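You operate a simulated robot arm through the tools that you are given. There is no shell and no other tool.

You are at the controls of a simulated robot arm. One attempt, no reset.

## Task
Put things in order on the top of the workbench. At the end: the purple tee key stands where the orange end cap stood; the felt block stands on top of the plywood packer; the orange end cap stands where the felt block stood; the black plug stands where the purple tee key stood; whatever was shut is shut again. Leave all else as you found it, and nothing knocked over.

Only the result counts: the job must be done as asked and must still hold three seconds after the hand-in. Knocking over, shifting, dropping, spilling or breaking anything else fails it. A push-on lid holds only when it is set on centred and level and pressed home; a screw cap is set on level and turned clockwise until tight.

## Robot
A 6-joint arm with a two-finger parallel gripper, fixed in place. Base frame: the origin is at the foot of the arm, x ahead of it, y to its left, z up; the work surface is at about z = 0. Lengths are in mm, angles in degrees, forces in N, time in s.
With the tool pointing down near the work surface it reaches from about 120 to 500 mm from the base axis. Its first joint turns from -72.0 to 72.0 degrees. Payload 0.65 kg.
The tool frame sits at the grasp point between the pads (the TCP): z along the fingers, y along the line on which they close. The tips reach 25 mm beyond it. Largest opening 76 mm; finger width 18, thickness 10; the body of the gripper, 36 by 78 mm, starts 45 mm behind the TCP.
Orientation is that of the tool frame in the base frame, as a unit quaternion [w, x, y, z]. With the fingers straight down and closing along the base's y, the tool's x points along the base's -x, its y along +y and its z along -z.

## Interface
- The arm moves only by the tool jog_arm. Its argument "targets" is a list of rows, each a list of 7 numbers: the shift along the tool's x, y, z in cm, then the turn, a rotation vector about the tool's x, y, z in degrees, then the opening, from 0 (shut) to 1 (fully open). In form: [[dx, dy, dz, wx, wy, wz, hand], ...]. A call has 1 to 20 rows; each row shifts and turns the commanded pose from where the row before left it, along the tool's axes as they then stand. Rows are played at 5 a second. More than 50 mm and 8.6 degrees between two rows, or a gripper value outside its range, and nothing of the call is played. A pose out of reach is approached as far as the arm can. The call stops where the force on the tool passes 40 N (or 10 N more than at its start, if that is more) or the arm is blocked; 0.2 s more then pass. Each finger travels about 108 mm/s and halts on what it meets, pressing with about 36 N; the grip force reading is that of the motor and also rises with nothing between the fingers. The clock runs only during rows and for 0.2 s after the last one: add rows that do not move to give the fingers time. It gives the time, the measured TCP pose, the force on the tool (base axes), the opening and the grip force at its end, in the units of the frame above (readings bear some noise), with the torque about the TCP (base axes, N m) and any sound that the robot's microphone picked up.
- Cameras (640 x 400 px; columns grow to the right, rows downward): "scene" is fixed at [73.5, 281.7, 418.1]; the picture's right is [-0.62, -0.79, 0.00], its down [-0.35, 0.28, -0.89] and it looks along [0.70, -0.55, -0.45] (base axes); focal length 236 px, centre (320, 200). "wrist" rides on the gripper at [58, 11, -81] in the tool frame; the picture's right is [-0.18, 0.98, 0.00], its down [-0.75, -0.14, -0.64] and it looks along [-0.63, -0.12, 0.77] (tool axes); focal length 243 px, centre (320, 200). There is no depth. A picture from a camera that has moved, and an enlarged one, comes with that camera's place and axes in the base frame and with its lens.
- snapshot(camera): a new picture of that camera. No time passes.
- inspect(camera, box): a new picture of the part [left, top, right, bottom] of that camera's present view, enlarged. No time passes.
- job_done(): hands the job in; it is judged then, once.

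Places have to be worked out from the pictures, the camera data and where the tool is seen. Open the gripper and draw the arm clear of the work before you hand the job in, unless the task says otherwise.

The tools are called after ">>>" as name(argument=value, ...) on one line, values as JSON. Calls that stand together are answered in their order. jog_arm: Moves the arm, as the interface text tells. Its arguments: {"type":"object","properties":{"targets":{"type":"array","items":{"type":"array","items":{"type":"number"}}}},"required":["targets"]} The other tools are called the same way: snapshot (camera) takes a picture; inspect (camera, box) takes an enlarged picture of a part of a camera's view; job_done () hands the job in.

At the start:

```text
t: 0.0
eef_pos: [252.9, -6.6, 332.8]
ee_rot: [0.0, 0.0, 1.0, -0.001]
wrist_force: [0.3, -0.7, -0.6]
wrist_torque: [-0.04, -0.01, -0.01]
opening: 76.1
finger_force: 0.1
```

scene: 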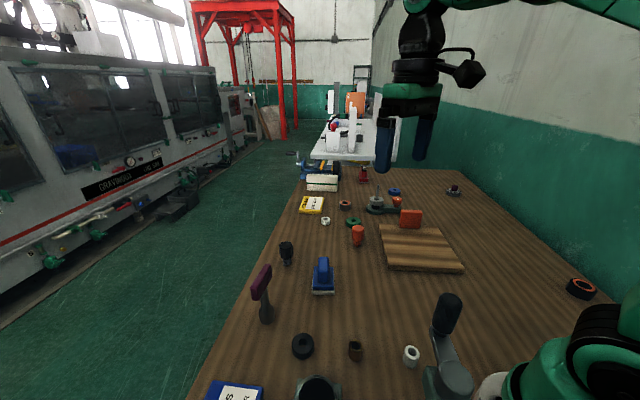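
wrist: 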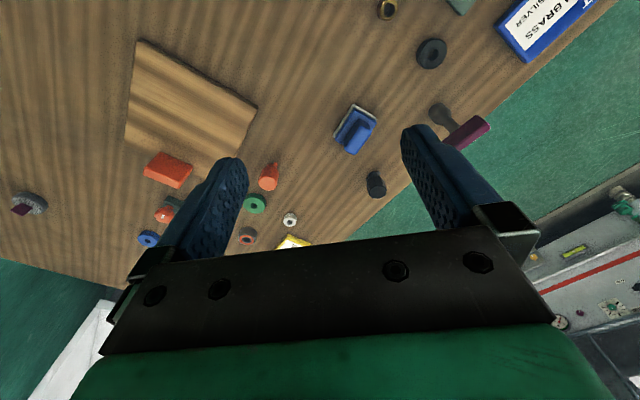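

I start by looking closely at the work surface with enlarged views from both cameras.

>>> inspect(camera="scene", box=[280, 160, 480, 285])

>>> inspect(camera="scene", box=[200, 220, 480, 400])

>>> inspect(camera="wrist", box=[100, 20, 340, 260])

>>> inspect(camera="wrist", box=[300, 0, 620, 200])

```text
3.20 times, centred on (380, 222) of scene
camera zoom: at [73.5, 281.7, 418.1], right [-0.62, -0.79, 0.0], down [-0.35, 0.28, -0.89], along [0.7, -0.55, -0.45], focal length 754 px, centre (128, 128)
```

zoom: 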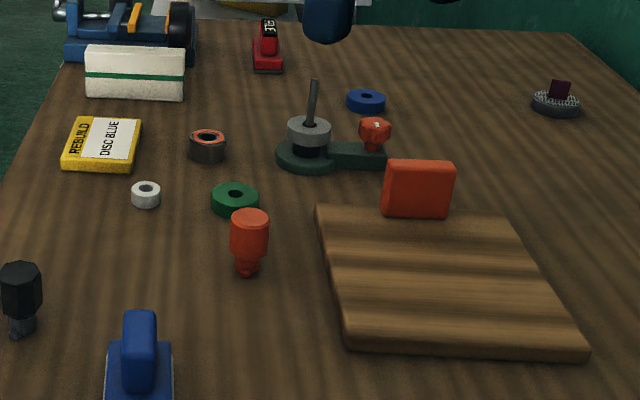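

```text
2.22 times, centred on (340, 310) of scene
camera zoom: at [73.5, 281.7, 418.1], right [-0.62, -0.79, 0.0], down [-0.35, 0.28, -0.89], along [0.7, -0.55, -0.45], focal length 523 px, centre (276, -44)
```

zoom: 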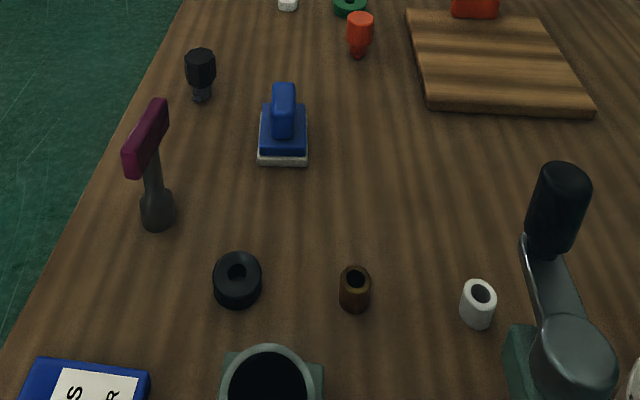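

```text
1.67 times, centred on (220, 140) of wrist
camera zoom: at [193.3, 5.2, 414.4], right [0.18, 0.98, 0.0], down [0.75, -0.14, 0.64], along [0.63, -0.12, -0.77], focal length 404 px, centre (487, 300)
```

zoom: 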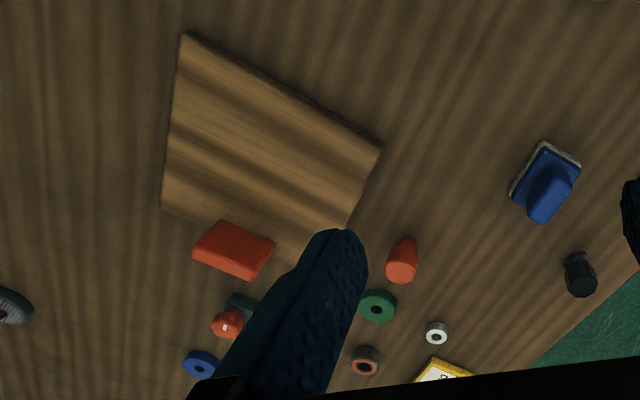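

```text
2.00 times, centred on (460, 100) of wrist
camera zoom: at [193.3, 5.2, 414.4], right [0.18, 0.98, 0.0], down [0.75, -0.14, 0.64], along [0.63, -0.12, -0.77], focal length 485 px, centre (40, 400)
```

zoom: 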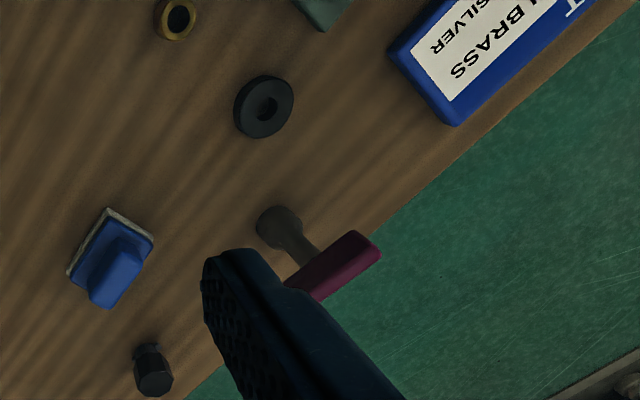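

The blue-handled block with a pale pad near (375, 37) looks like the felt block, the orange cap is near (435, -137), the black plug near (488, 63), the tee key near (376, 173), and the wooden board near (327, -255) is the packer. I move the arm closer, staying high, for a better look.

>>> jog_arm(targets=[[-1.2, 1.1, 1.5, 0, 0, 0, 1], [-1.2, 1.1, 1.5, 0, 0, 0, 1], [-1.2, 1.1, 1.5, 0, 0, 0, 1], [-1.1, 1.1, 1.5, 0, 0, 0, 1], [0, 0, 1.5, 0, 0, 0, 1], [0, 0, 0, 0, 0, 0, 1]])

>>> snapshot(camera="wrist")

>>> snapshot(camera="scene")

```text
t: 1.4
eef_pos: [298.1, 38.7, 259.3]
ee_rot: [0.0, 0.0, 1.0, -0.002]
wrist_force: [-0.1, 0.3, 0.2]
wrist_torque: [-0.01, 0.01, 0.02]
opening: 75.9
finger_force: 0.0
```

```text
taken
camera wrist: at [239.3, 49.2, 338.9], right [0.18, 0.98, 0.0], down [0.75, -0.14, 0.64], along [0.63, -0.12, -0.77], focal length 243 px, centre (320, 200)
```

wrist: 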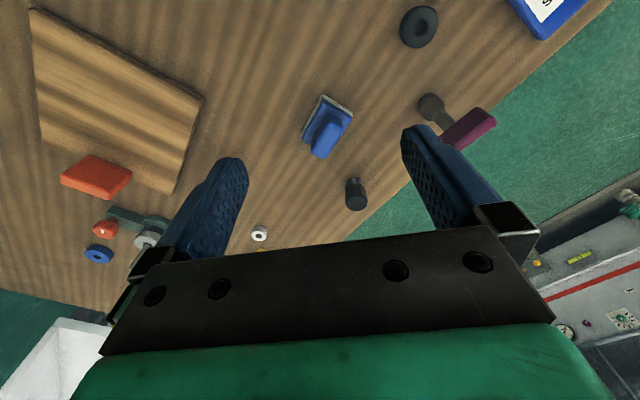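

```text
taken
```

scene: 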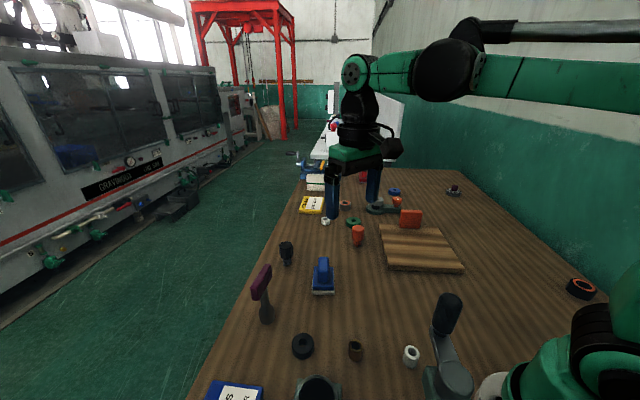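

>>> inspect(camera="wrist", box=[250, 70, 410, 170])

>>> inspect(camera="wrist", box=[380, 60, 540, 160])

>>> inspect(camera="scene", box=[240, 220, 380, 310])

>>> inspect(camera="wrist", box=[20, 0, 260, 150])

```text
4.00 times, centred on (330, 120) of wrist
camera zoom: at [239.3, 49.2, 338.9], right [0.18, 0.98, 0.0], down [0.75, -0.14, 0.64], along [0.63, -0.12, -0.77], focal length 970 px, centre (280, 520)
```

zoom: 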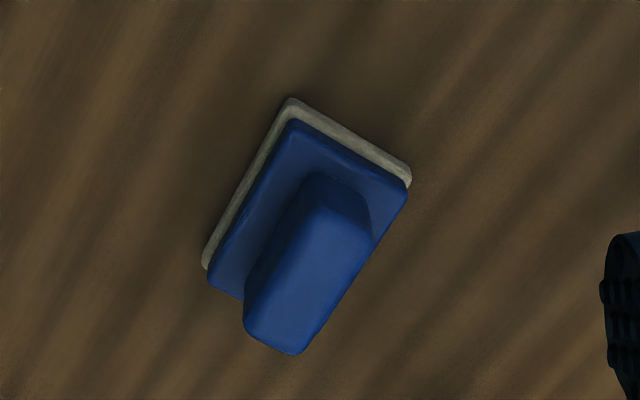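

```text
4.00 times, centred on (460, 110) of wrist
camera zoom: at [239.3, 49.2, 338.9], right [0.18, 0.98, 0.0], down [0.75, -0.14, 0.64], along [0.63, -0.12, -0.77], focal length 970 px, centre (-240, 560)
```

zoom: 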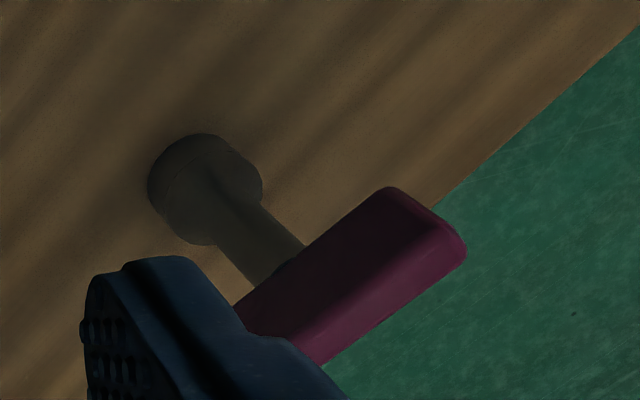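

```text
4.44 times, centred on (310, 265) of scene
camera zoom: at [73.5, 281.7, 418.1], right [-0.62, -0.79, 0.0], down [-0.35, 0.28, -0.89], along [0.7, -0.55, -0.45], focal length 1046 px, centre (364, -89)
```

zoom: 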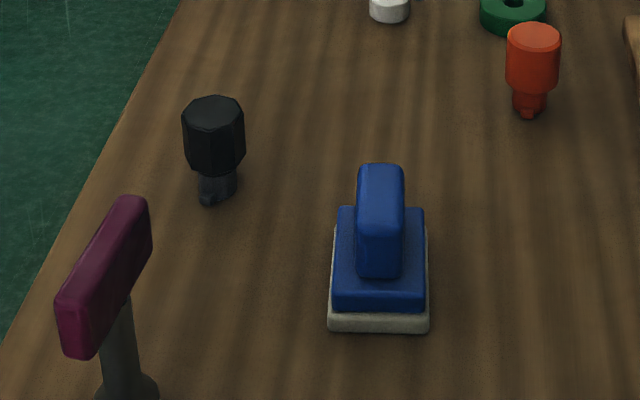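

```text
2.67 times, centred on (140, 75) of wrist
camera zoom: at [239.3, 49.2, 338.9], right [0.18, 0.98, 0.0], down [0.75, -0.14, 0.64], along [0.63, -0.12, -0.77], focal length 647 px, centre (800, 533)
```

zoom: 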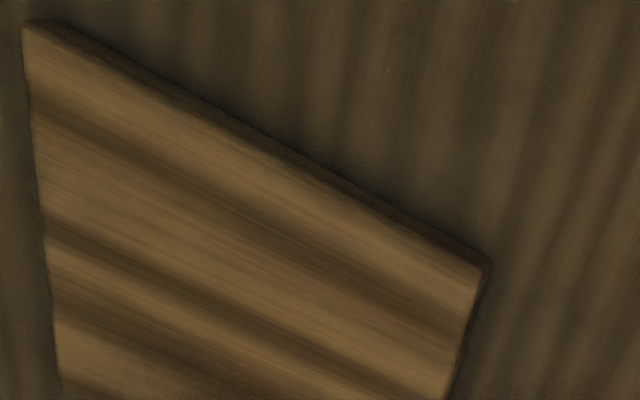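

The felt block reads as about 50 × 68 mm, centred near (380, 31), with its long axis at about -42° and the handle top near z = 60. I move above it and yaw the tool so the fingers will close across the handle.

>>> jog_arm(targets=[[-2, -0.2, 2.2, 0, 0, 0, 1], [-2, -0.2, 2.2, 0, 0, 0, 1], [-2, -0.2, 2.2, 0, 0, 0, 1], [-2, -0.2, 2.2, 0, 0, 0, 1], [0, 0, 0, 0, 0, 8.4, 1], [0, 0, 0, 0, 0, 8.4, 1], [0, 0, 0, 0, 0, 8.4, 1], [0, 0, 0, 0, 0, 8.4, 1], [0, 0, 0, 0, 0, 8.4, 1], [0, 0, 0, 0, 0, 0, 1], [0, 0, 0, 0, 0, 0, 1]])

>>> snapshot(camera="wrist")

>>> inspect(camera="scene", box=[240, 160, 440, 310])

```text
t: 3.8
eef_pos: [379.3, 32.0, 172.2]
ee_rot: [0.0, 0.359, 0.933, -0.001]
wrist_force: [0.2, -0.5, -0.1]
wrist_torque: [0.01, 0.01, -0.01]
opening: 76.3
finger_force: 0.1
```

```text
taken
camera wrist: at [343.5, 77.2, 251.8], right [0.8, 0.61, 0.0], down [0.46, -0.61, 0.64], along [0.39, -0.51, -0.77], focal length 243 px, centre (320, 200)
```

wrist: 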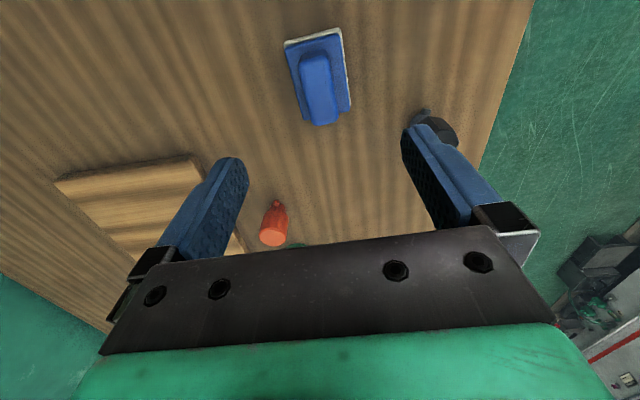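

```text
2.67 times, centred on (340, 235) of scene
camera zoom: at [73.5, 281.7, 418.1], right [-0.62, -0.79, 0.0], down [-0.35, 0.28, -0.89], along [0.7, -0.55, -0.45], focal length 628 px, centre (267, 107)
```

zoom: 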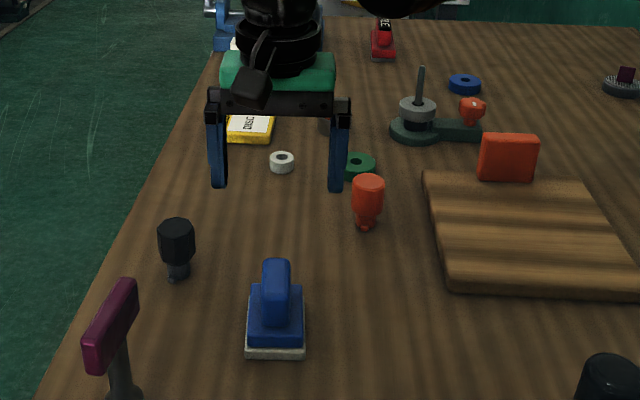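

The hover pose matches the command, with yaw near -42°. I zoom in on the felt block to refine its centre and angle.

>>> inspect(camera="wrist", box=[240, 10, 400, 135])

>>> inspect(camera="wrist", box=[230, 180, 330, 260])

```text
3.20 times, centred on (320, 72) of wrist
camera zoom: at [343.5, 77.2, 251.8], right [0.8, 0.61, 0.0], down [0.46, -0.61, 0.64], along [0.39, -0.51, -0.77], focal length 776 px, centre (320, 608)
```

zoom: 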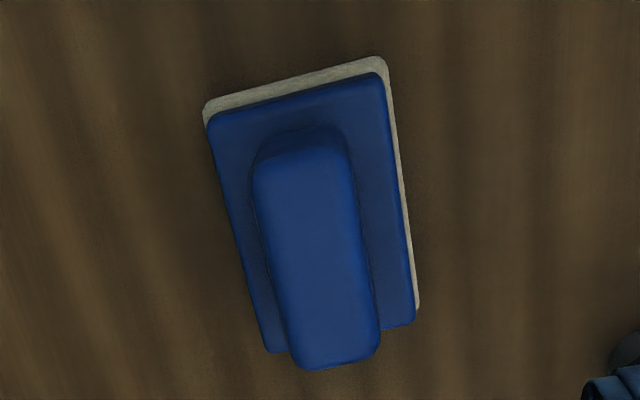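

```text
5.00 times, centred on (280, 220) of wrist
camera zoom: at [343.5, 77.2, 251.8], right [0.8, 0.61, 0.0], down [0.46, -0.61, 0.64], along [0.39, -0.51, -0.77], focal length 1213 px, centre (520, 100)
```

zoom: 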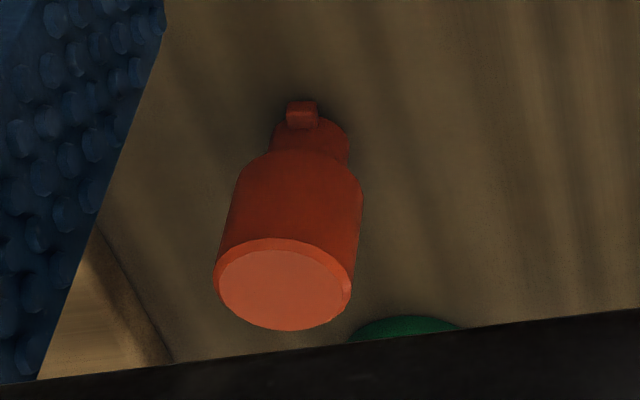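

The felt block's corners give a centre near (379, 30.5) and a long axis of about -40°, with the plate top near z = 21 and the handle about 23 mm wide. I turn 2° back and come down over the handle so the tips stay above the plate.

>>> jog_arm(targets=[[0.1, -0.05, 2, 0, 0, -2, 1], [0, 0, 2.5, 0, 0, 0, 1], [0, 0, 2.5, 0, 0, 0, 1], [0, 0, 2, 0, 0, 0, 1], [0, 0, 1.5, 0, 0, 0, 1], [0, 0, 1.2, 0, 0, 0, 1], [0, 0, 0, 0, 0, 0, 1], [0, 0, 0, 0, 0, 0, 1]])

>>> snapshot(camera="wrist")

>>> inspect(camera="scene", box=[240, 200, 400, 310])

```text
t: 5.6
eef_pos: [377.4, 29.3, 53.3]
ee_rot: [0.0, 0.341, 0.94, 0.001]
wrist_force: [0.2, -0.5, -0.5]
wrist_torque: [0.0, -0.01, 0.03]
opening: 75.8
finger_force: 0.0
```

```text
taken
camera wrist: at [339.4, 74.8, 133.7], right [0.77, 0.63, 0.0], down [0.49, -0.59, 0.64], along [0.41, -0.5, -0.77], focal length 243 px, centre (320, 200)
```

wrist: 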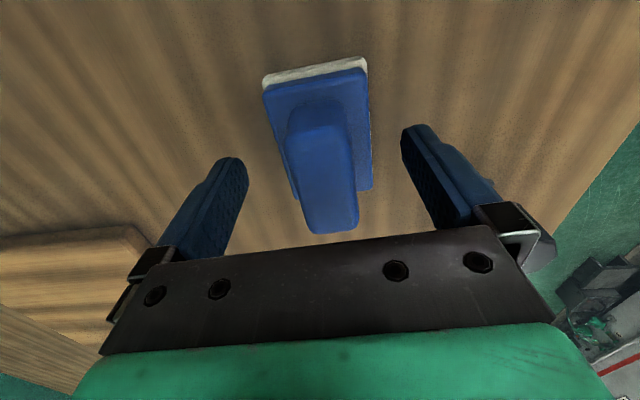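

```text
3.64 times, centred on (320, 255) of scene
camera zoom: at [73.5, 281.7, 418.1], right [-0.62, -0.79, 0.0], down [-0.35, 0.28, -0.89], along [0.7, -0.55, -0.45], focal length 856 px, centre (320, 0)
```

zoom: 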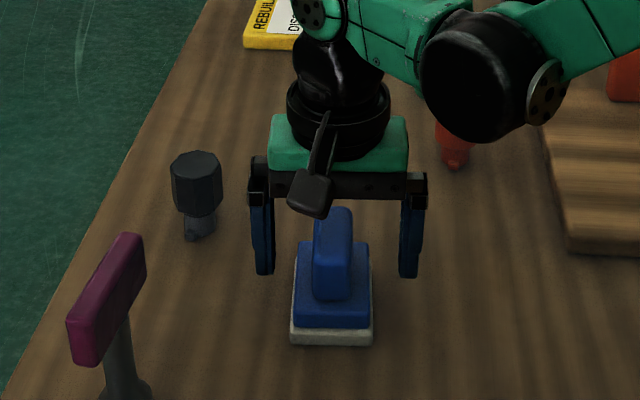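

The fingers straddle the handle evenly and the tips clear the plate. I close on the handle.

>>> jog_arm(targets=[[0, 0, 0, 0, 0, 0, 0.5], [0, 0, 0, 0, 0, 0, 0.2], [0, 0, 0, 0, 0, 0, 0], [0, 0, 0, 0, 0, 0, 0], [0, 0, 0, 0, 0, 0, 0]])

>>> snapshot(camera="wrist")

```text
t: 6.8
eef_pos: [378.2, 29.6, 52.2]
ee_rot: [0.0, 0.342, 0.94, -0.001]
wrist_force: [0.9, -0.6, -0.5]
wrist_torque: [0.02, 0.04, 0.01]
opening: 23.5
finger_force: 35.9
```

```text
taken
camera wrist: at [339.4, 74.8, 133.8], right [0.77, 0.63, 0.0], down [0.49, -0.59, 0.64], along [0.41, -0.5, -0.77], focal length 243 px, centre (320, 200)
```

wrist: 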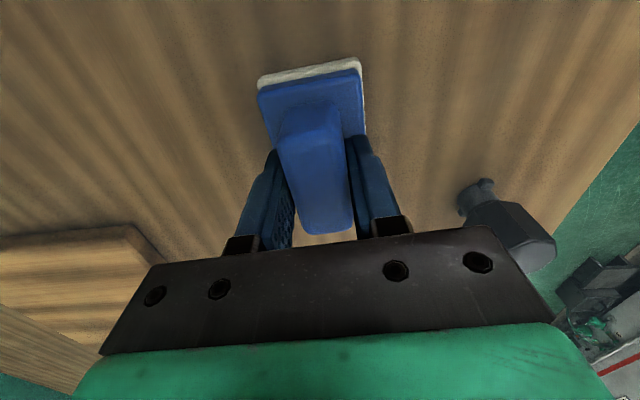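

The handle is gripped at 23.5 mm, as expected, so the felt block's original centre is about (379, 31). I lift it and carry it over towards the board.

>>> jog_arm(targets=[[0, 0, -1, 0, 0, 0, 0], [0, 0, -2, 0, 0, 0, 0], [0, 0, -3, 0, 0, 0, 0], [0, 0, -3, 0, 0, 0, 0], [0, 0, -3, 0, 0, 0, 0], [-1.32, -2.476, 0, 0, 0, 0, 0], [-1.32, -2.476, 0, 0, 0, 0, 0], [-1.32, -2.476, 0, 0, 0, 0, 0], [-1.32, -2.476, 0, 0, 0, 0, 0], [-1.32, -2.476, 0, 0, 0, 0, 0], [-1.32, -2.476, 0, 0, 0, 0, 0], [-1.32, -2.476, 0, 0, 0, 0, 0], [-1.32, -2.476, 0, 0, 0, 0, 0], [-1.32, -2.476, 0, 0, 0, 0, 0], [-1.32, -2.476, 0, 0, 0, 0, 0], [0, 0, 0, 0, 0, 0, 0], [0, 0, 0, 0, 0, 0, 0]])

>>> snapshot(camera="wrist")

>>> snapshot(camera="scene")

```text
t: 10.4
eef_pos: [318.4, -243.8, 173.3]
ee_rot: [-0.001, 0.342, 0.94, 0.0]
wrist_force: [-0.4, -0.1, -1.4]
wrist_torque: [-0.01, -0.01, 0.0]
opening: 23.1
finger_force: 36.1
```

```text
taken
camera wrist: at [280.9, -197.1, 254.8], right [0.77, 0.63, 0.0], down [0.49, -0.59, 0.64], along [0.41, -0.5, -0.77], focal length 243 px, centre (320, 200)
```

wrist: 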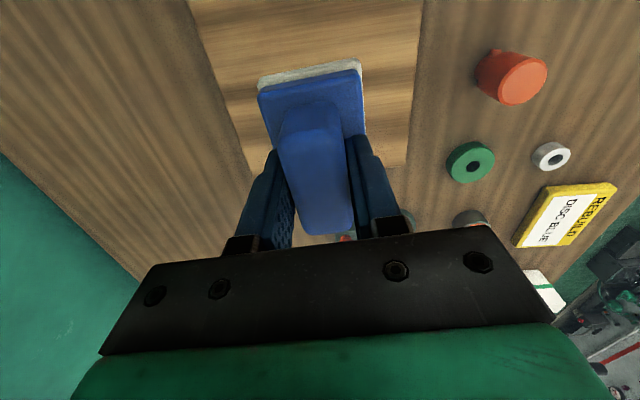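

```text
taken
```

scene: 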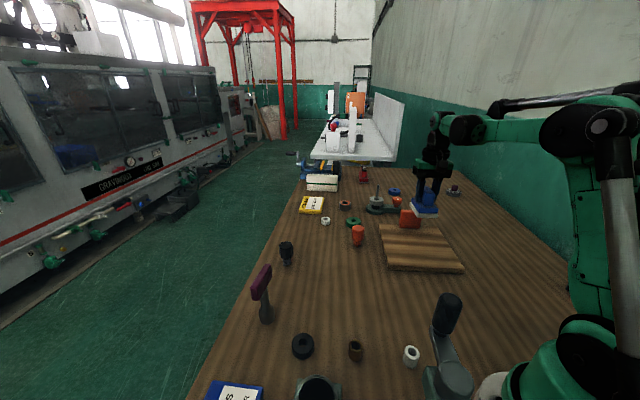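

The block hangs over the middle of the board. I zoom on the board edge to judge its thickness before lowering.

>>> inspect(camera="scene", box=[370, 170, 480, 280])

```text
3.64 times, centred on (425, 225) of scene
camera zoom: at [73.5, 281.7, 418.1], right [-0.62, -0.79, 0.0], down [-0.35, 0.28, -0.89], along [0.7, -0.55, -0.45], focal length 856 px, centre (-62, 109)
```

zoom: 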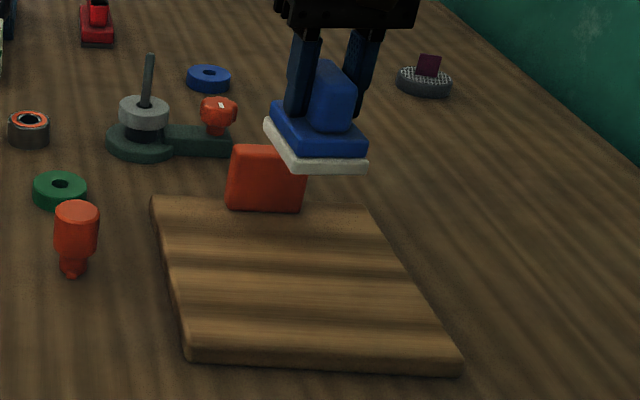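

The board is about 18 mm thick and the red block stands near its far edge, about 50 mm clear of my placing spot. I lower quickly to just above the board, then in fine steps.

>>> jog_arm(targets=[[0, 0, 2, 0, 0, 0, 0], [0, 0, 2.5, 0, 0, 0, 0], [0, 0, 2.5, 0, 0, 0, 0], [0, 0, 1.5, 0, 0, 0, 0], [0, 0, 0.5, 0, 0, 0, 0], [0, 0, 0, 0, 0, 0, 0]])

>>> inspect(camera="scene", box=[370, 170, 480, 280])

```text
t: 11.8
eef_pos: [320.5, -244.9, 82.8]
ee_rot: [0.0, 0.342, 0.94, 0.0]
wrist_force: [-0.8, -0.4, -1.1]
wrist_torque: [0.02, 0.02, 0.0]
opening: 23.4
finger_force: 35.5
```

```text
3.64 times, centred on (425, 225) of scene
camera zoom: at [73.5, 281.7, 418.1], right [-0.62, -0.79, 0.0], down [-0.35, 0.28, -0.89], along [0.7, -0.55, -0.45], focal length 856 px, centre (-62, 109)
```

zoom: 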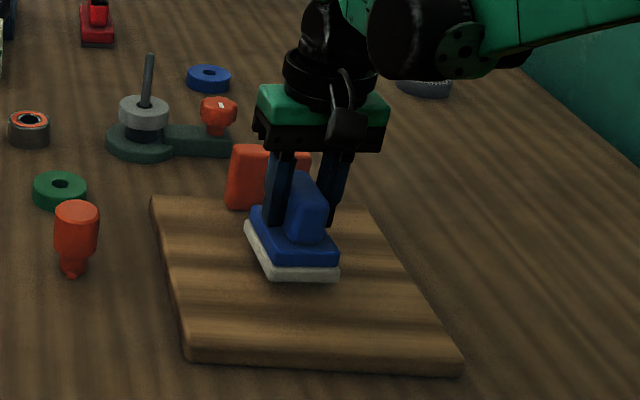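

It is still about 12 mm above the board. I go down in small steps and watch for contact.

>>> jog_arm(targets=[[0, 0, 0.3, 0, 0, 0, 0], [0, 0, 0.3, 0, 0, 0, 0], [0, 0, 0.2, 0, 0, 0, 0], [0, 0, 0.1, 0, 0, 0, 0], [0, 0, 0, 0, 0, 0, 0]])

```text
t: 13.0
eef_pos: [319.8, -244.0, 73.4]
ee_rot: [0.0, 0.342, 0.94, 0.0]
wrist_force: [0.3, 0.1, -0.8]
wrist_torque: [-0.02, -0.01, -0.01]
opening: 23.6
finger_force: 36.4
```

No contact yet at z = 73.4, so I continue in 1 mm steps.

>>> jog_arm(targets=[[0, 0, 0.1, 0, 0, 0, 0], [0, 0, 0.1, 0, 0, 0, 0], [0, 0, 0, 0, 0, 0, 0]])

>>> inspect(camera="scene", box=[390, 190, 470, 270])

```text
t: 13.8
eef_pos: [319.2, -245.1, 73.0]
ee_rot: [0.0, 0.342, 0.94, 0.0]
wrist_force: [-0.3, -0.9, -0.7]
wrist_torque: [0.03, 0.01, -0.01]
opening: 23.5
finger_force: 36.0
```

```text
5.00 times, centred on (430, 230) of scene
camera zoom: at [73.5, 281.7, 418.1], right [-0.62, -0.79, 0.0], down [-0.35, 0.28, -0.89], along [0.7, -0.55, -0.45], focal length 1177 px, centre (-230, 50)
```

zoom: 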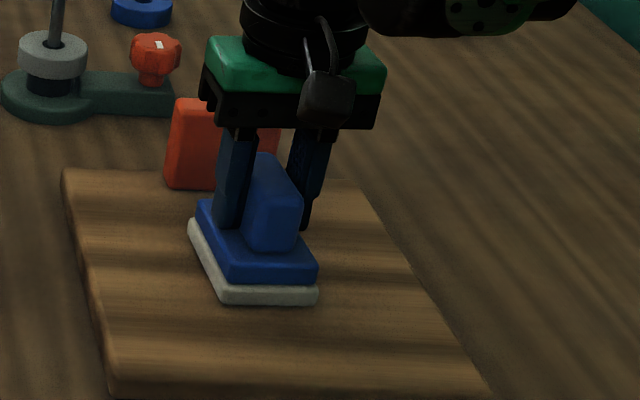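

The measured height is around 72–73 with noise and no force yet. I keep stepping down.

>>> jog_arm(targets=[[0, 0, 0.1, 0, 0, 0, 0], [0, 0, 0.1, 0, 0, 0, 0], [0, 0, 0, 0, 0, 0, 0]])

```text
t: 14.6
eef_pos: [319.8, -243.8, 70.5]
ee_rot: [0.001, 0.342, 0.94, -0.001]
wrist_force: [0.5, 0.1, 23.1]
wrist_torque: [0.05, -0.02, 0.02]
opening: 23.4
finger_force: 36.3
```

Contact at 23 N, so the block is seated on the board at z ≈ 70.5. I ease up half a millimetre and open the fingers.

>>> jog_arm(targets=[[0, 0, -0.06, 0, 0, 0, 0], [0, 0, 0, 0, 0, 0, 0.4], [0, 0, 0, 0, 0, 0, 0.6], [0, 0, 0, 0, 0, 0, 0.8], [0, 0, 0, 0, 0, 0, 0.8]])

>>> snapshot(camera="wrist")

>>> inspect(camera="scene", box=[390, 190, 470, 270])

```text
t: 15.8
eef_pos: [319.8, -245.2, 71.3]
ee_rot: [0.001, 0.343, 0.94, 0.0]
wrist_force: [-1.4, -0.5, 0.2]
wrist_torque: [0.01, -0.04, 0.0]
opening: 60.7
finger_force: 0.0
```

```text
taken
camera wrist: at [281.3, -198.9, 151.9], right [0.77, 0.63, 0.0], down [0.49, -0.59, 0.64], along [0.41, -0.5, -0.77], focal length 243 px, centre (320, 200)
```

wrist: 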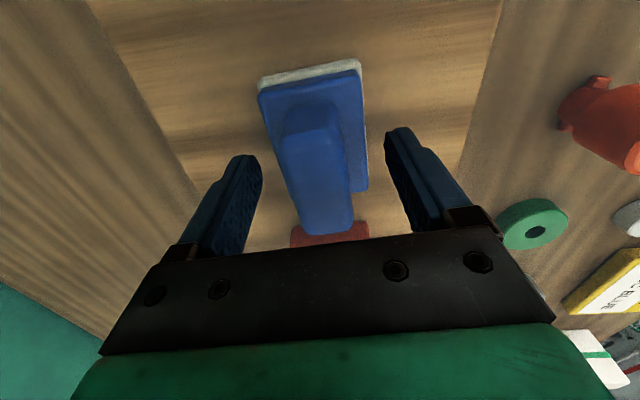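

```text
5.00 times, centred on (430, 230) of scene
camera zoom: at [73.5, 281.7, 418.1], right [-0.62, -0.79, 0.0], down [-0.35, 0.28, -0.89], along [0.7, -0.55, -0.45], focal length 1177 px, centre (-230, 50)
```

zoom: 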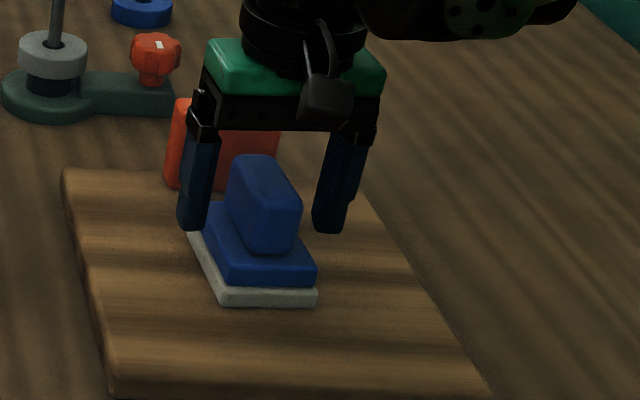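

The felt block stands alone on the board. I rise straight up, then move over the orange cap near (434, -135).

>>> jog_arm(targets=[[0, 0, -1, 0, 0, 0, 0.8], [0, 0, -2, 0, 0, 0, 0.8], [0, 0, -2.5, 0, 0, 0, 0.8], [0, 0, -2.5, 0, 0, 0, 1], [0, 0, -2, 0, 0, 0, 1], [-0.288, 2.625, 0, 0, 0, 0, 1], [-0.288, 2.625, 0, 0, 0, 0, 1], [-0.288, 2.625, 0, 0, 0, 0, 1], [-0.288, 2.625, 0, 0, 0, 0, 1], [-0.288, 2.625, 0, 0, 0, 0, 1], [-0.288, 2.625, 0, 0, 0, 0, 1], [0, 0, 0, 0, 0, 0, 1], [0, 0, 0, 0, 0, 0, 1]])

>>> snapshot(camera="wrist")

>>> inspect(camera="wrist", box=[250, 30, 390, 140])

>>> snapshot(camera="scene")

```text
t: 18.6
eef_pos: [434.0, -134.0, 171.6]
ee_rot: [0.0, 0.343, 0.939, 0.0]
wrist_force: [0.8, 0.0, 0.1]
wrist_torque: [-0.02, -0.02, 0.0]
opening: 75.7
finger_force: 0.1
```

```text
taken
camera wrist: at [396.2, -88.1, 252.2], right [0.77, 0.63, 0.0], down [0.49, -0.59, 0.64], along [0.41, -0.5, -0.77], focal length 243 px, centre (320, 200)
```

wrist: 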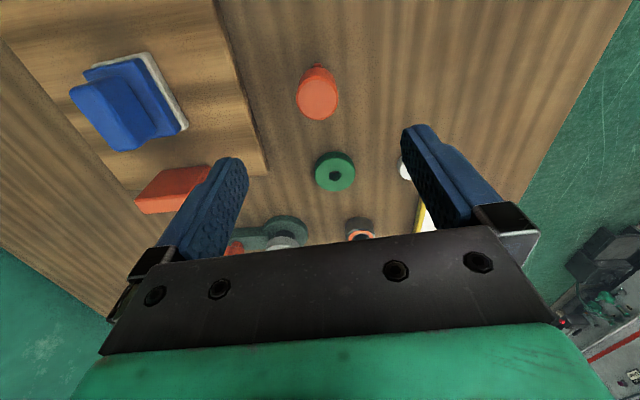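

```text
3.64 times, centred on (320, 85) of wrist
camera zoom: at [396.2, -88.1, 252.2], right [0.77, 0.63, 0.0], down [0.49, -0.59, 0.64], along [0.41, -0.5, -0.77], focal length 882 px, centre (320, 618)
```

zoom: 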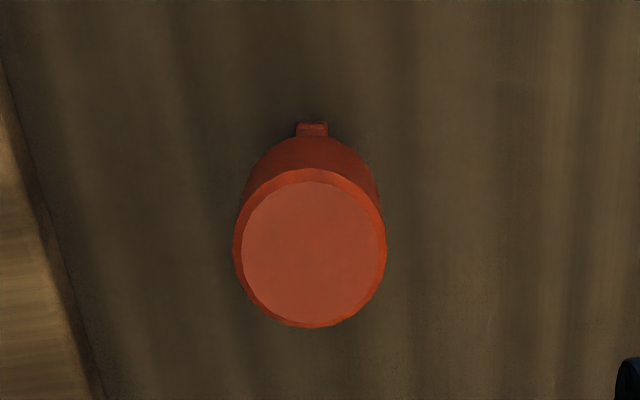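

```text
taken
```

scene: 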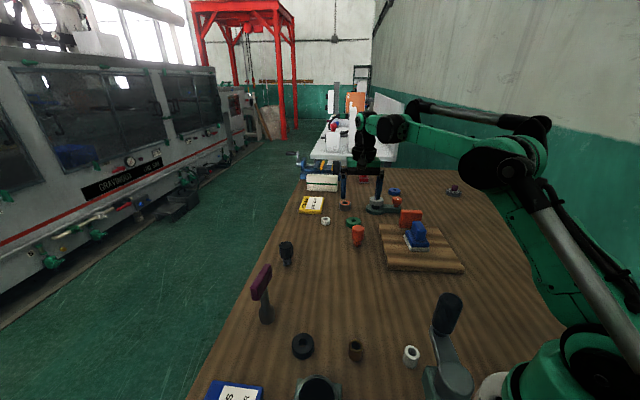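

Two wrist views put the cap's top centre at (434.4, -136) and z ≈ 56.6, with a diameter of about 33 mm. I correct by about 2 mm and descend to grip its wide body at z ≈ 42.

>>> jog_arm(targets=[[-0.15, -0.15, 2, 0, 0, 0, 1], [0, 0, 2.5, 0, 0, 0, 1], [0, 0, 2.5, 0, 0, 0, 1], [0, 0, 2.5, 0, 0, 0, 1], [0, 0, 2, 0, 0, 0, 1], [0, 0, 1.4, 0, 0, 0, 1], [0, 0, 0, 0, 0, 0, 1]])

>>> snapshot(camera="wrist")

>>> inspect(camera="scene", box=[310, 190, 410, 260])

```text
t: 20.2
eef_pos: [434.5, -135.6, 42.0]
ee_rot: [0.001, 0.342, 0.94, 0.0]
wrist_force: [-0.1, 0.1, 0.3]
wrist_torque: [0.01, -0.01, 0.01]
opening: 76.0
finger_force: 0.0
```

```text
taken
camera wrist: at [396.2, -90.8, 122.7], right [0.77, 0.63, 0.0], down [0.49, -0.59, 0.64], along [0.41, -0.5, -0.77], focal length 243 px, centre (320, 200)
```

wrist: 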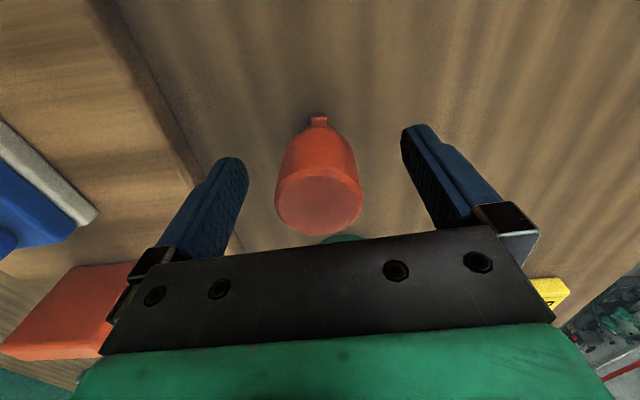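

```text
5.71 times, centred on (360, 225) of scene
camera zoom: at [73.5, 281.7, 418.1], right [-0.62, -0.79, 0.0], down [-0.35, 0.28, -0.89], along [0.7, -0.55, -0.45], focal length 1346 px, centre (91, 57)
```

zoom: 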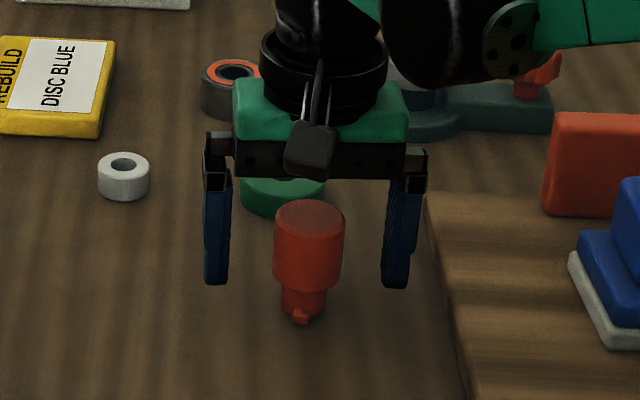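

The cap sits centred between the fingers in both views. I close the gripper.

>>> jog_arm(targets=[[0, 0, 0, 0, 0, 0, 0.6], [0, 0, 0, 0, 0, 0, 0.4], [0, 0, 0, 0, 0, 0, 0.2], [0, 0, 0, 0, 0, 0, 0], [0, 0, 0, 0, 0, 0, 0]])

>>> snapshot(camera="wrist")

```text
t: 21.4
eef_pos: [433.9, -135.6, 42.2]
ee_rot: [0.0, 0.342, 0.94, 0.0]
wrist_force: [0.3, -0.5, 0.5]
wrist_torque: [-0.02, -0.04, -0.02]
opening: 32.9
finger_force: 35.8
```

```text
taken
camera wrist: at [396.2, -90.9, 122.9], right [0.77, 0.63, 0.0], down [0.49, -0.59, 0.64], along [0.41, -0.5, -0.77], focal length 243 px, centre (320, 200)
```

wrist: 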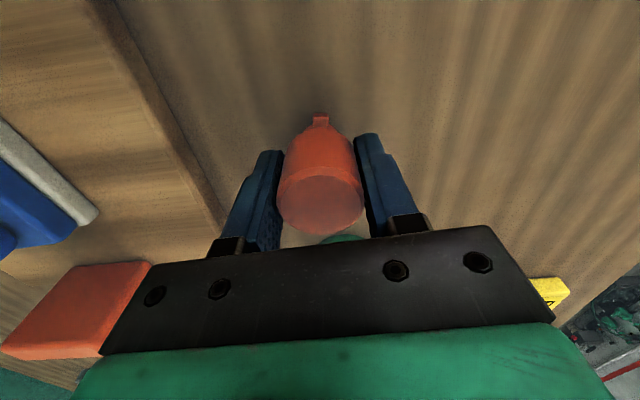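

The cap is gripped at 32.9 mm, so its place is about (433.7, -136). I lift it and carry it to the felt block's old place at (379, 31).

>>> jog_arm(targets=[[0, 0, -1, 0, 0, 0, 0], [0, 0, -2, 0, 0, 0, 0], [0, 0, -2.5, 0, 0, 0, 0], [0, 0, -2.5, 0, 0, 0, 0], [2.129, 1.32, 0, 0, 0, 0, 0], [2.129, 1.32, 0, 0, 0, 0, 0], [2.129, 1.32, 0, 0, 0, 0, 0], [2.129, 1.32, 0, 0, 0, 0, 0], [2.129, 1.32, 0, 0, 0, 0, 0], [2.129, 1.32, 0, 0, 0, 0, 0], [2.129, 1.32, 0, 0, 0, 0, 0], [0, 0, 0, 0, 0, 0, 0], [0, 0, 0, 0, 0, 0, 0]])

>>> inspect(camera="scene", box=[240, 180, 400, 320])

```text
t: 24.2
eef_pos: [378.4, 29.2, 120.9]
ee_rot: [0.0, 0.342, 0.94, 0.0]
wrist_force: [1.0, 0.2, -0.4]
wrist_torque: [-0.01, 0.0, -0.02]
opening: 33.0
finger_force: 36.5
```

```text
2.86 times, centred on (320, 250) of scene
camera zoom: at [73.5, 281.7, 418.1], right [-0.62, -0.79, 0.0], down [-0.35, 0.28, -0.89], along [0.7, -0.55, -0.45], focal length 673 px, centre (320, 57)
```

zoom: 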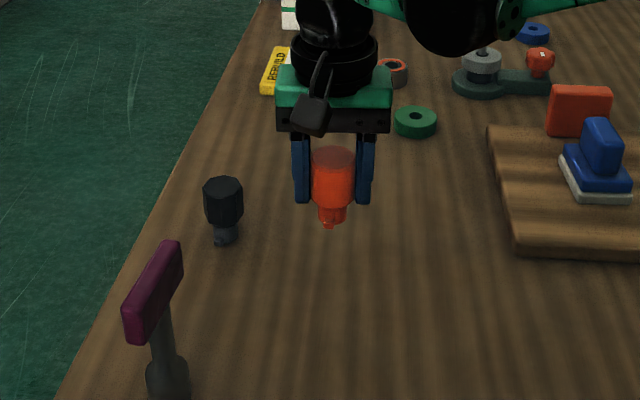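

The cap hangs upright over the felt block's old place. I descend to just above the bench, then feel for contact.

>>> jog_arm(targets=[[0.03, 0.12, 2, 0, 0, 0, 0], [0, 0, 2.5, 0, 0, 0, 0], [0, 0, 2, 0, 0, 0, 0], [0, 0, 0.8, 0, 0, 0, 0], [0, 0, 0.3, 0, 0, 0, 0], [0, 0, 0, 0, 0, 0, 0]])

```text
t: 25.6
eef_pos: [380.8, 31.7, 46.2]
ee_rot: [0.0, 0.341, 0.94, 0.0]
wrist_force: [0.1, -0.4, -0.9]
wrist_torque: [0.0, -0.01, 0.01]
opening: 32.4
finger_force: 35.7
```

>>> jog_arm(targets=[[0, 0, 0.15, 0, 0, 0, 0], [0, 0, 0.1, 0, 0, 0, 0], [0, 0, 0, 0, 0, 0, 0]])

```text
t: 26.4
eef_pos: [380.3, 31.2, 43.3]
ee_rot: [0.0, 0.342, 0.94, 0.001]
wrist_force: [-0.5, 0.5, -0.3]
wrist_torque: [0.0, 0.0, -0.03]
opening: 32.5
finger_force: 36.1
```

No contact yet at z = 43.3, so I continue in 1 mm steps.

>>> jog_arm(targets=[[0, 0, 0.1, 0, 0, 0, 0], [0, 0, 0, 0, 0, 0, 0]])

```text
t: 27.0
eef_pos: [380.0, 30.7, 41.9]
ee_rot: [0.001, 0.342, 0.94, 0.0]
wrist_force: [-0.6, 0.8, 0.3]
wrist_torque: [-0.02, -0.01, -0.03]
opening: 32.6
finger_force: 35.9
```

Still no load, and I am at the pick-up height within noise. One more half-millimetre step.

>>> jog_arm(targets=[[0, 0, 0.05, 0, 0, 0, 0], [0, 0, 0, 0, 0, 0, 0]])

>>> inspect(camera="scene", box=[280, 230, 370, 300])

```text
t: 27.6
eef_pos: [381.0, 31.6, 42.1]
ee_rot: [0.0, 0.342, 0.94, 0.0]
wrist_force: [-0.8, 0.1, 0.0]
wrist_torque: [-0.01, -0.01, 0.0]
opening: 32.7
finger_force: 36.1
```

```text
5.71 times, centred on (325, 265) of scene
camera zoom: at [73.5, 281.7, 418.1], right [-0.62, -0.79, 0.0], down [-0.35, 0.28, -0.89], along [0.7, -0.55, -0.45], focal length 1346 px, centre (291, -171)
```

zoom: 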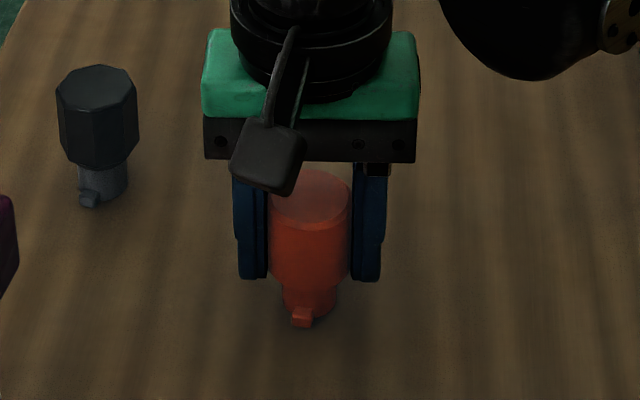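

The cap's neck looks right at the bench. I take two more half-millimetre steps to find contact.

>>> jog_arm(targets=[[0, 0, 0.05, 0, 0, 0, 0], [0, 0, 0.05, 0, 0, 0, 0], [0, 0, 0, 0, 0, 0, 0]])

```text
t: 28.4
eef_pos: [379.0, 30.2, 42.2]
ee_rot: [0.0, 0.342, 0.94, 0.0]
wrist_force: [0.8, 2.5, 16.9]
wrist_torque: [0.09, -0.05, -0.02]
opening: 32.8
finger_force: 36.0
```

Contact at 17 N: the cap stands on the bench. I ease up slightly and release gently.

>>> jog_arm(targets=[[0, 0, -0.05, 0, 0, 0, 0], [0, 0, 0, 0, 0, 0, 0.5], [0, 0, 0, 0, 0, 0, 0.7], [0, 0, 0, 0, 0, 0, 1], [0, 0, 0, 0, 0, 0, 1]])

>>> snapshot(camera="wrist")

>>> inspect(camera="scene", box=[280, 230, 370, 300])

```text
t: 29.6
eef_pos: [380.5, 31.5, 41.9]
ee_rot: [0.0, 0.342, 0.94, -0.001]
wrist_force: [0.3, 0.6, -0.2]
wrist_torque: [-0.01, 0.02, 0.01]
opening: 76.3
finger_force: 0.0
```

```text
taken
camera wrist: at [342.3, 76.2, 122.7], right [0.77, 0.63, 0.0], down [0.49, -0.59, 0.64], along [0.41, -0.5, -0.77], focal length 243 px, centre (320, 200)
```

wrist: 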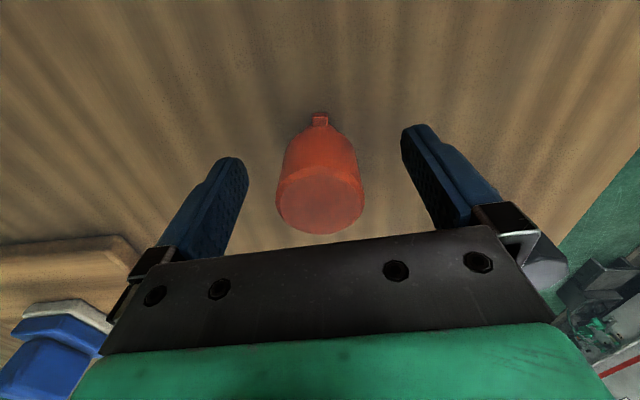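

```text
5.71 times, centred on (325, 265) of scene
camera zoom: at [73.5, 281.7, 418.1], right [-0.62, -0.79, 0.0], down [-0.35, 0.28, -0.89], along [0.7, -0.55, -0.45], focal length 1346 px, centre (291, -171)
```

zoom: 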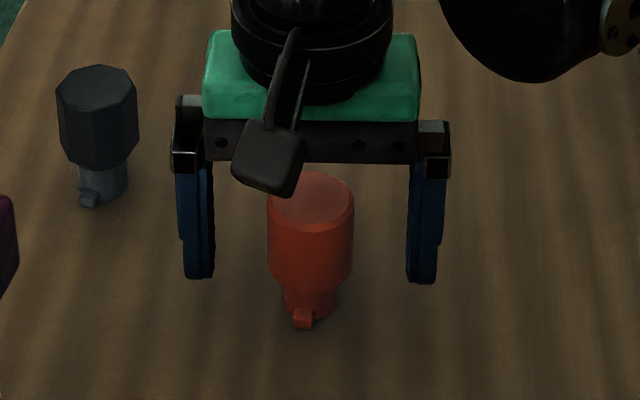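

The cap stands upright on its own at about (380, 31). I rise well clear and move above the tee key near (376, 173) to look at it.

>>> jog_arm(targets=[[0, 0, -1, 0, 0, 0, 1], [0, 0, -2, 0, 0, 0, 1], [0, 0, -3, 0, 0, 0, 1], [0, 0, -3, 0, 0, 0, 1], [0, 0, -3, 0, 0, 0, 1], [0, 0, -3, 0, 0, 0, 1], [0, 0, -1.8, 0, 0, 0, 1], [1.573, 1.77, 0, 0, 0, 0, 1], [1.573, 1.77, 0, 0, 0, 0, 1], [1.573, 1.77, 0, 0, 0, 0, 1], [1.573, 1.77, 0, 0, 0, 0, 1], [1.573, 1.77, 0, 0, 0, 0, 1], [1.573, 1.77, 0, 0, 0, 0, 1], [0, 0, 0, 0, 0, 0, 1], [0, 0, 0, 0, 0, 0, 1]])

>>> snapshot(camera="wrist")

>>> inspect(camera="scene", box=[220, 230, 350, 330])

```text
t: 32.8
eef_pos: [376.0, 172.0, 208.2]
ee_rot: [0.0, 0.342, 0.94, 0.001]
wrist_force: [0.3, -0.1, -0.2]
wrist_torque: [-0.02, -0.02, 0.0]
opening: 76.0
finger_force: 0.1
```

```text
taken
camera wrist: at [338.1, 217.3, 290.1], right [0.77, 0.63, 0.0], down [0.49, -0.59, 0.64], along [0.41, -0.5, -0.77], focal length 243 px, centre (320, 200)
```

wrist: 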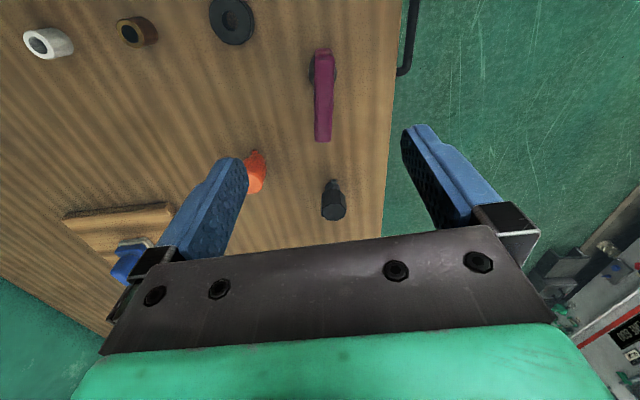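

```text
4.00 times, centred on (285, 280) of scene
camera zoom: at [73.5, 281.7, 418.1], right [-0.62, -0.79, 0.0], down [-0.35, 0.28, -0.89], along [0.7, -0.55, -0.45], focal length 942 px, centre (460, -120)
```

zoom: 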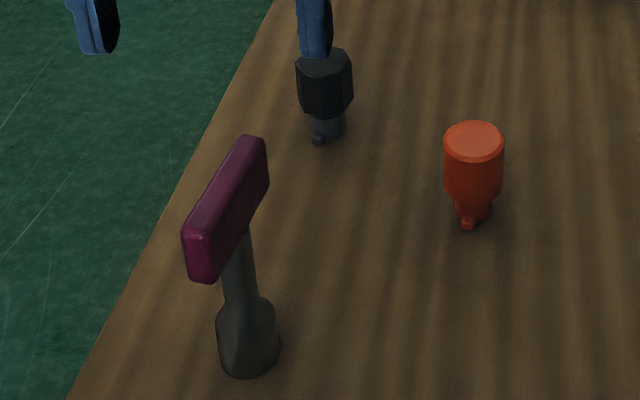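

>>> inspect(camera="wrist", box=[270, 30, 380, 150])

>>> inspect(camera="wrist", box=[220, 130, 380, 240])

```text
3.33 times, centred on (325, 90) of wrist
camera zoom: at [338.1, 217.3, 290.1], right [0.77, 0.63, 0.0], down [0.49, -0.59, 0.64], along [0.41, -0.5, -0.77], focal length 809 px, centre (303, 567)
```

zoom: 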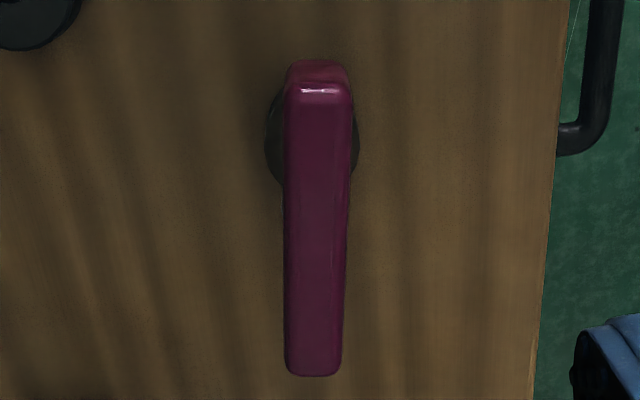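

```text
3.64 times, centred on (300, 185) of wrist
camera zoom: at [338.1, 217.3, 290.1], right [0.77, 0.63, 0.0], down [0.49, -0.59, 0.64], along [0.41, -0.5, -0.77], focal length 882 px, centre (393, 254)
```

zoom: 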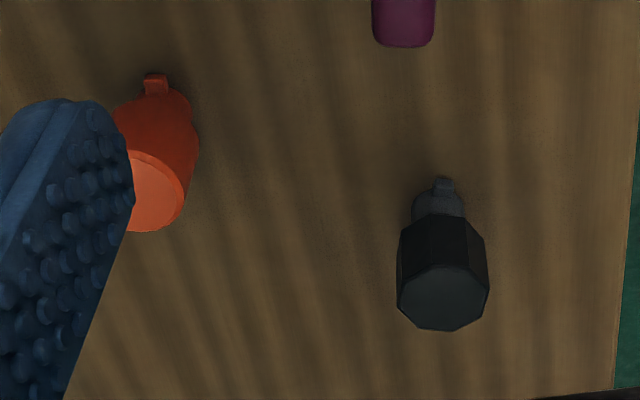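

Triangulating the two views puts the tee bar top at z ≈ 114, centred near (377.4, 173.7), about 13.5 mm wide with its axis at about -50°. I turn the tool 10° to match, correct about 3 mm, and come down to just above the bar.

>>> jog_arm(targets=[[0, 0.27, 0, 0, 0, 5, 1], [0, 0, 1, 0, 0, 5, 1], [0, 0, 2, 0, 0, 0, 1], [0, 0, 2, 0, 0, 0, 1], [0, 0, 0, 0, 0, 0, 1], [0, 0, 0, 0, 0, 0, 1]])

>>> snapshot(camera="wrist")

>>> inspect(camera="wrist", box=[250, 20, 400, 220])

>>> inspect(camera="scene", box=[220, 200, 350, 330])

```text
t: 34.2
eef_pos: [377.0, 174.3, 159.8]
ee_rot: [0.0, 0.423, 0.906, 0.0]
wrist_force: [0.4, -1.1, -0.7]
wrist_torque: [-0.02, 0.0, 0.01]
opening: 76.1
finger_force: 0.1
```

```text
taken
camera wrist: at [348.3, 226.0, 239.9], right [0.87, 0.49, 0.0], down [0.38, -0.67, 0.64], along [0.32, -0.56, -0.77], focal length 243 px, centre (320, 200)
```

wrist: 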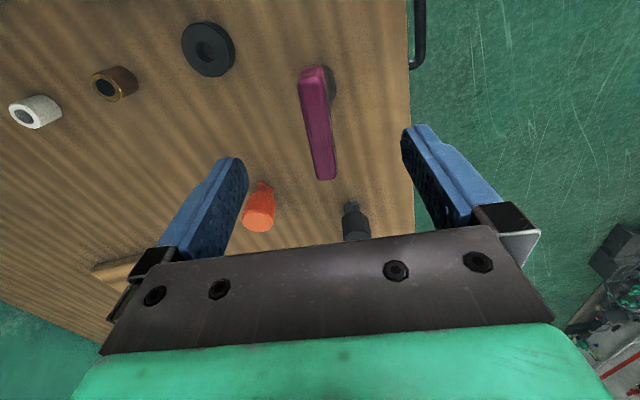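

```text
2.00 times, centred on (325, 120) of wrist
camera zoom: at [348.3, 226.0, 239.9], right [0.87, 0.49, 0.0], down [0.38, -0.67, 0.64], along [0.32, -0.56, -0.77], focal length 485 px, centre (310, 360)
```

zoom: 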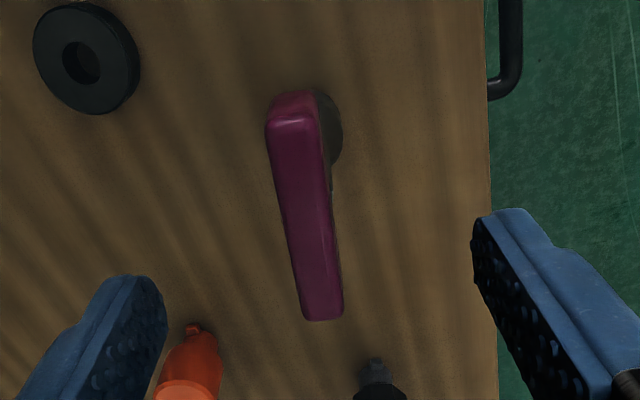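

```text
3.08 times, centred on (285, 265) of scene
camera zoom: at [73.5, 281.7, 418.1], right [-0.62, -0.79, 0.0], down [-0.35, 0.28, -0.89], along [0.7, -0.55, -0.45], focal length 724 px, centre (428, 0)
```

zoom: 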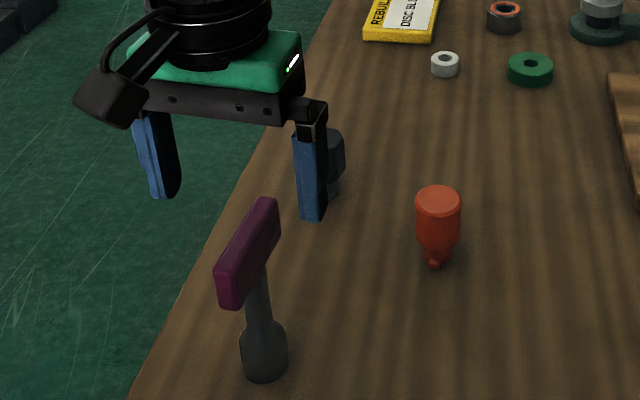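

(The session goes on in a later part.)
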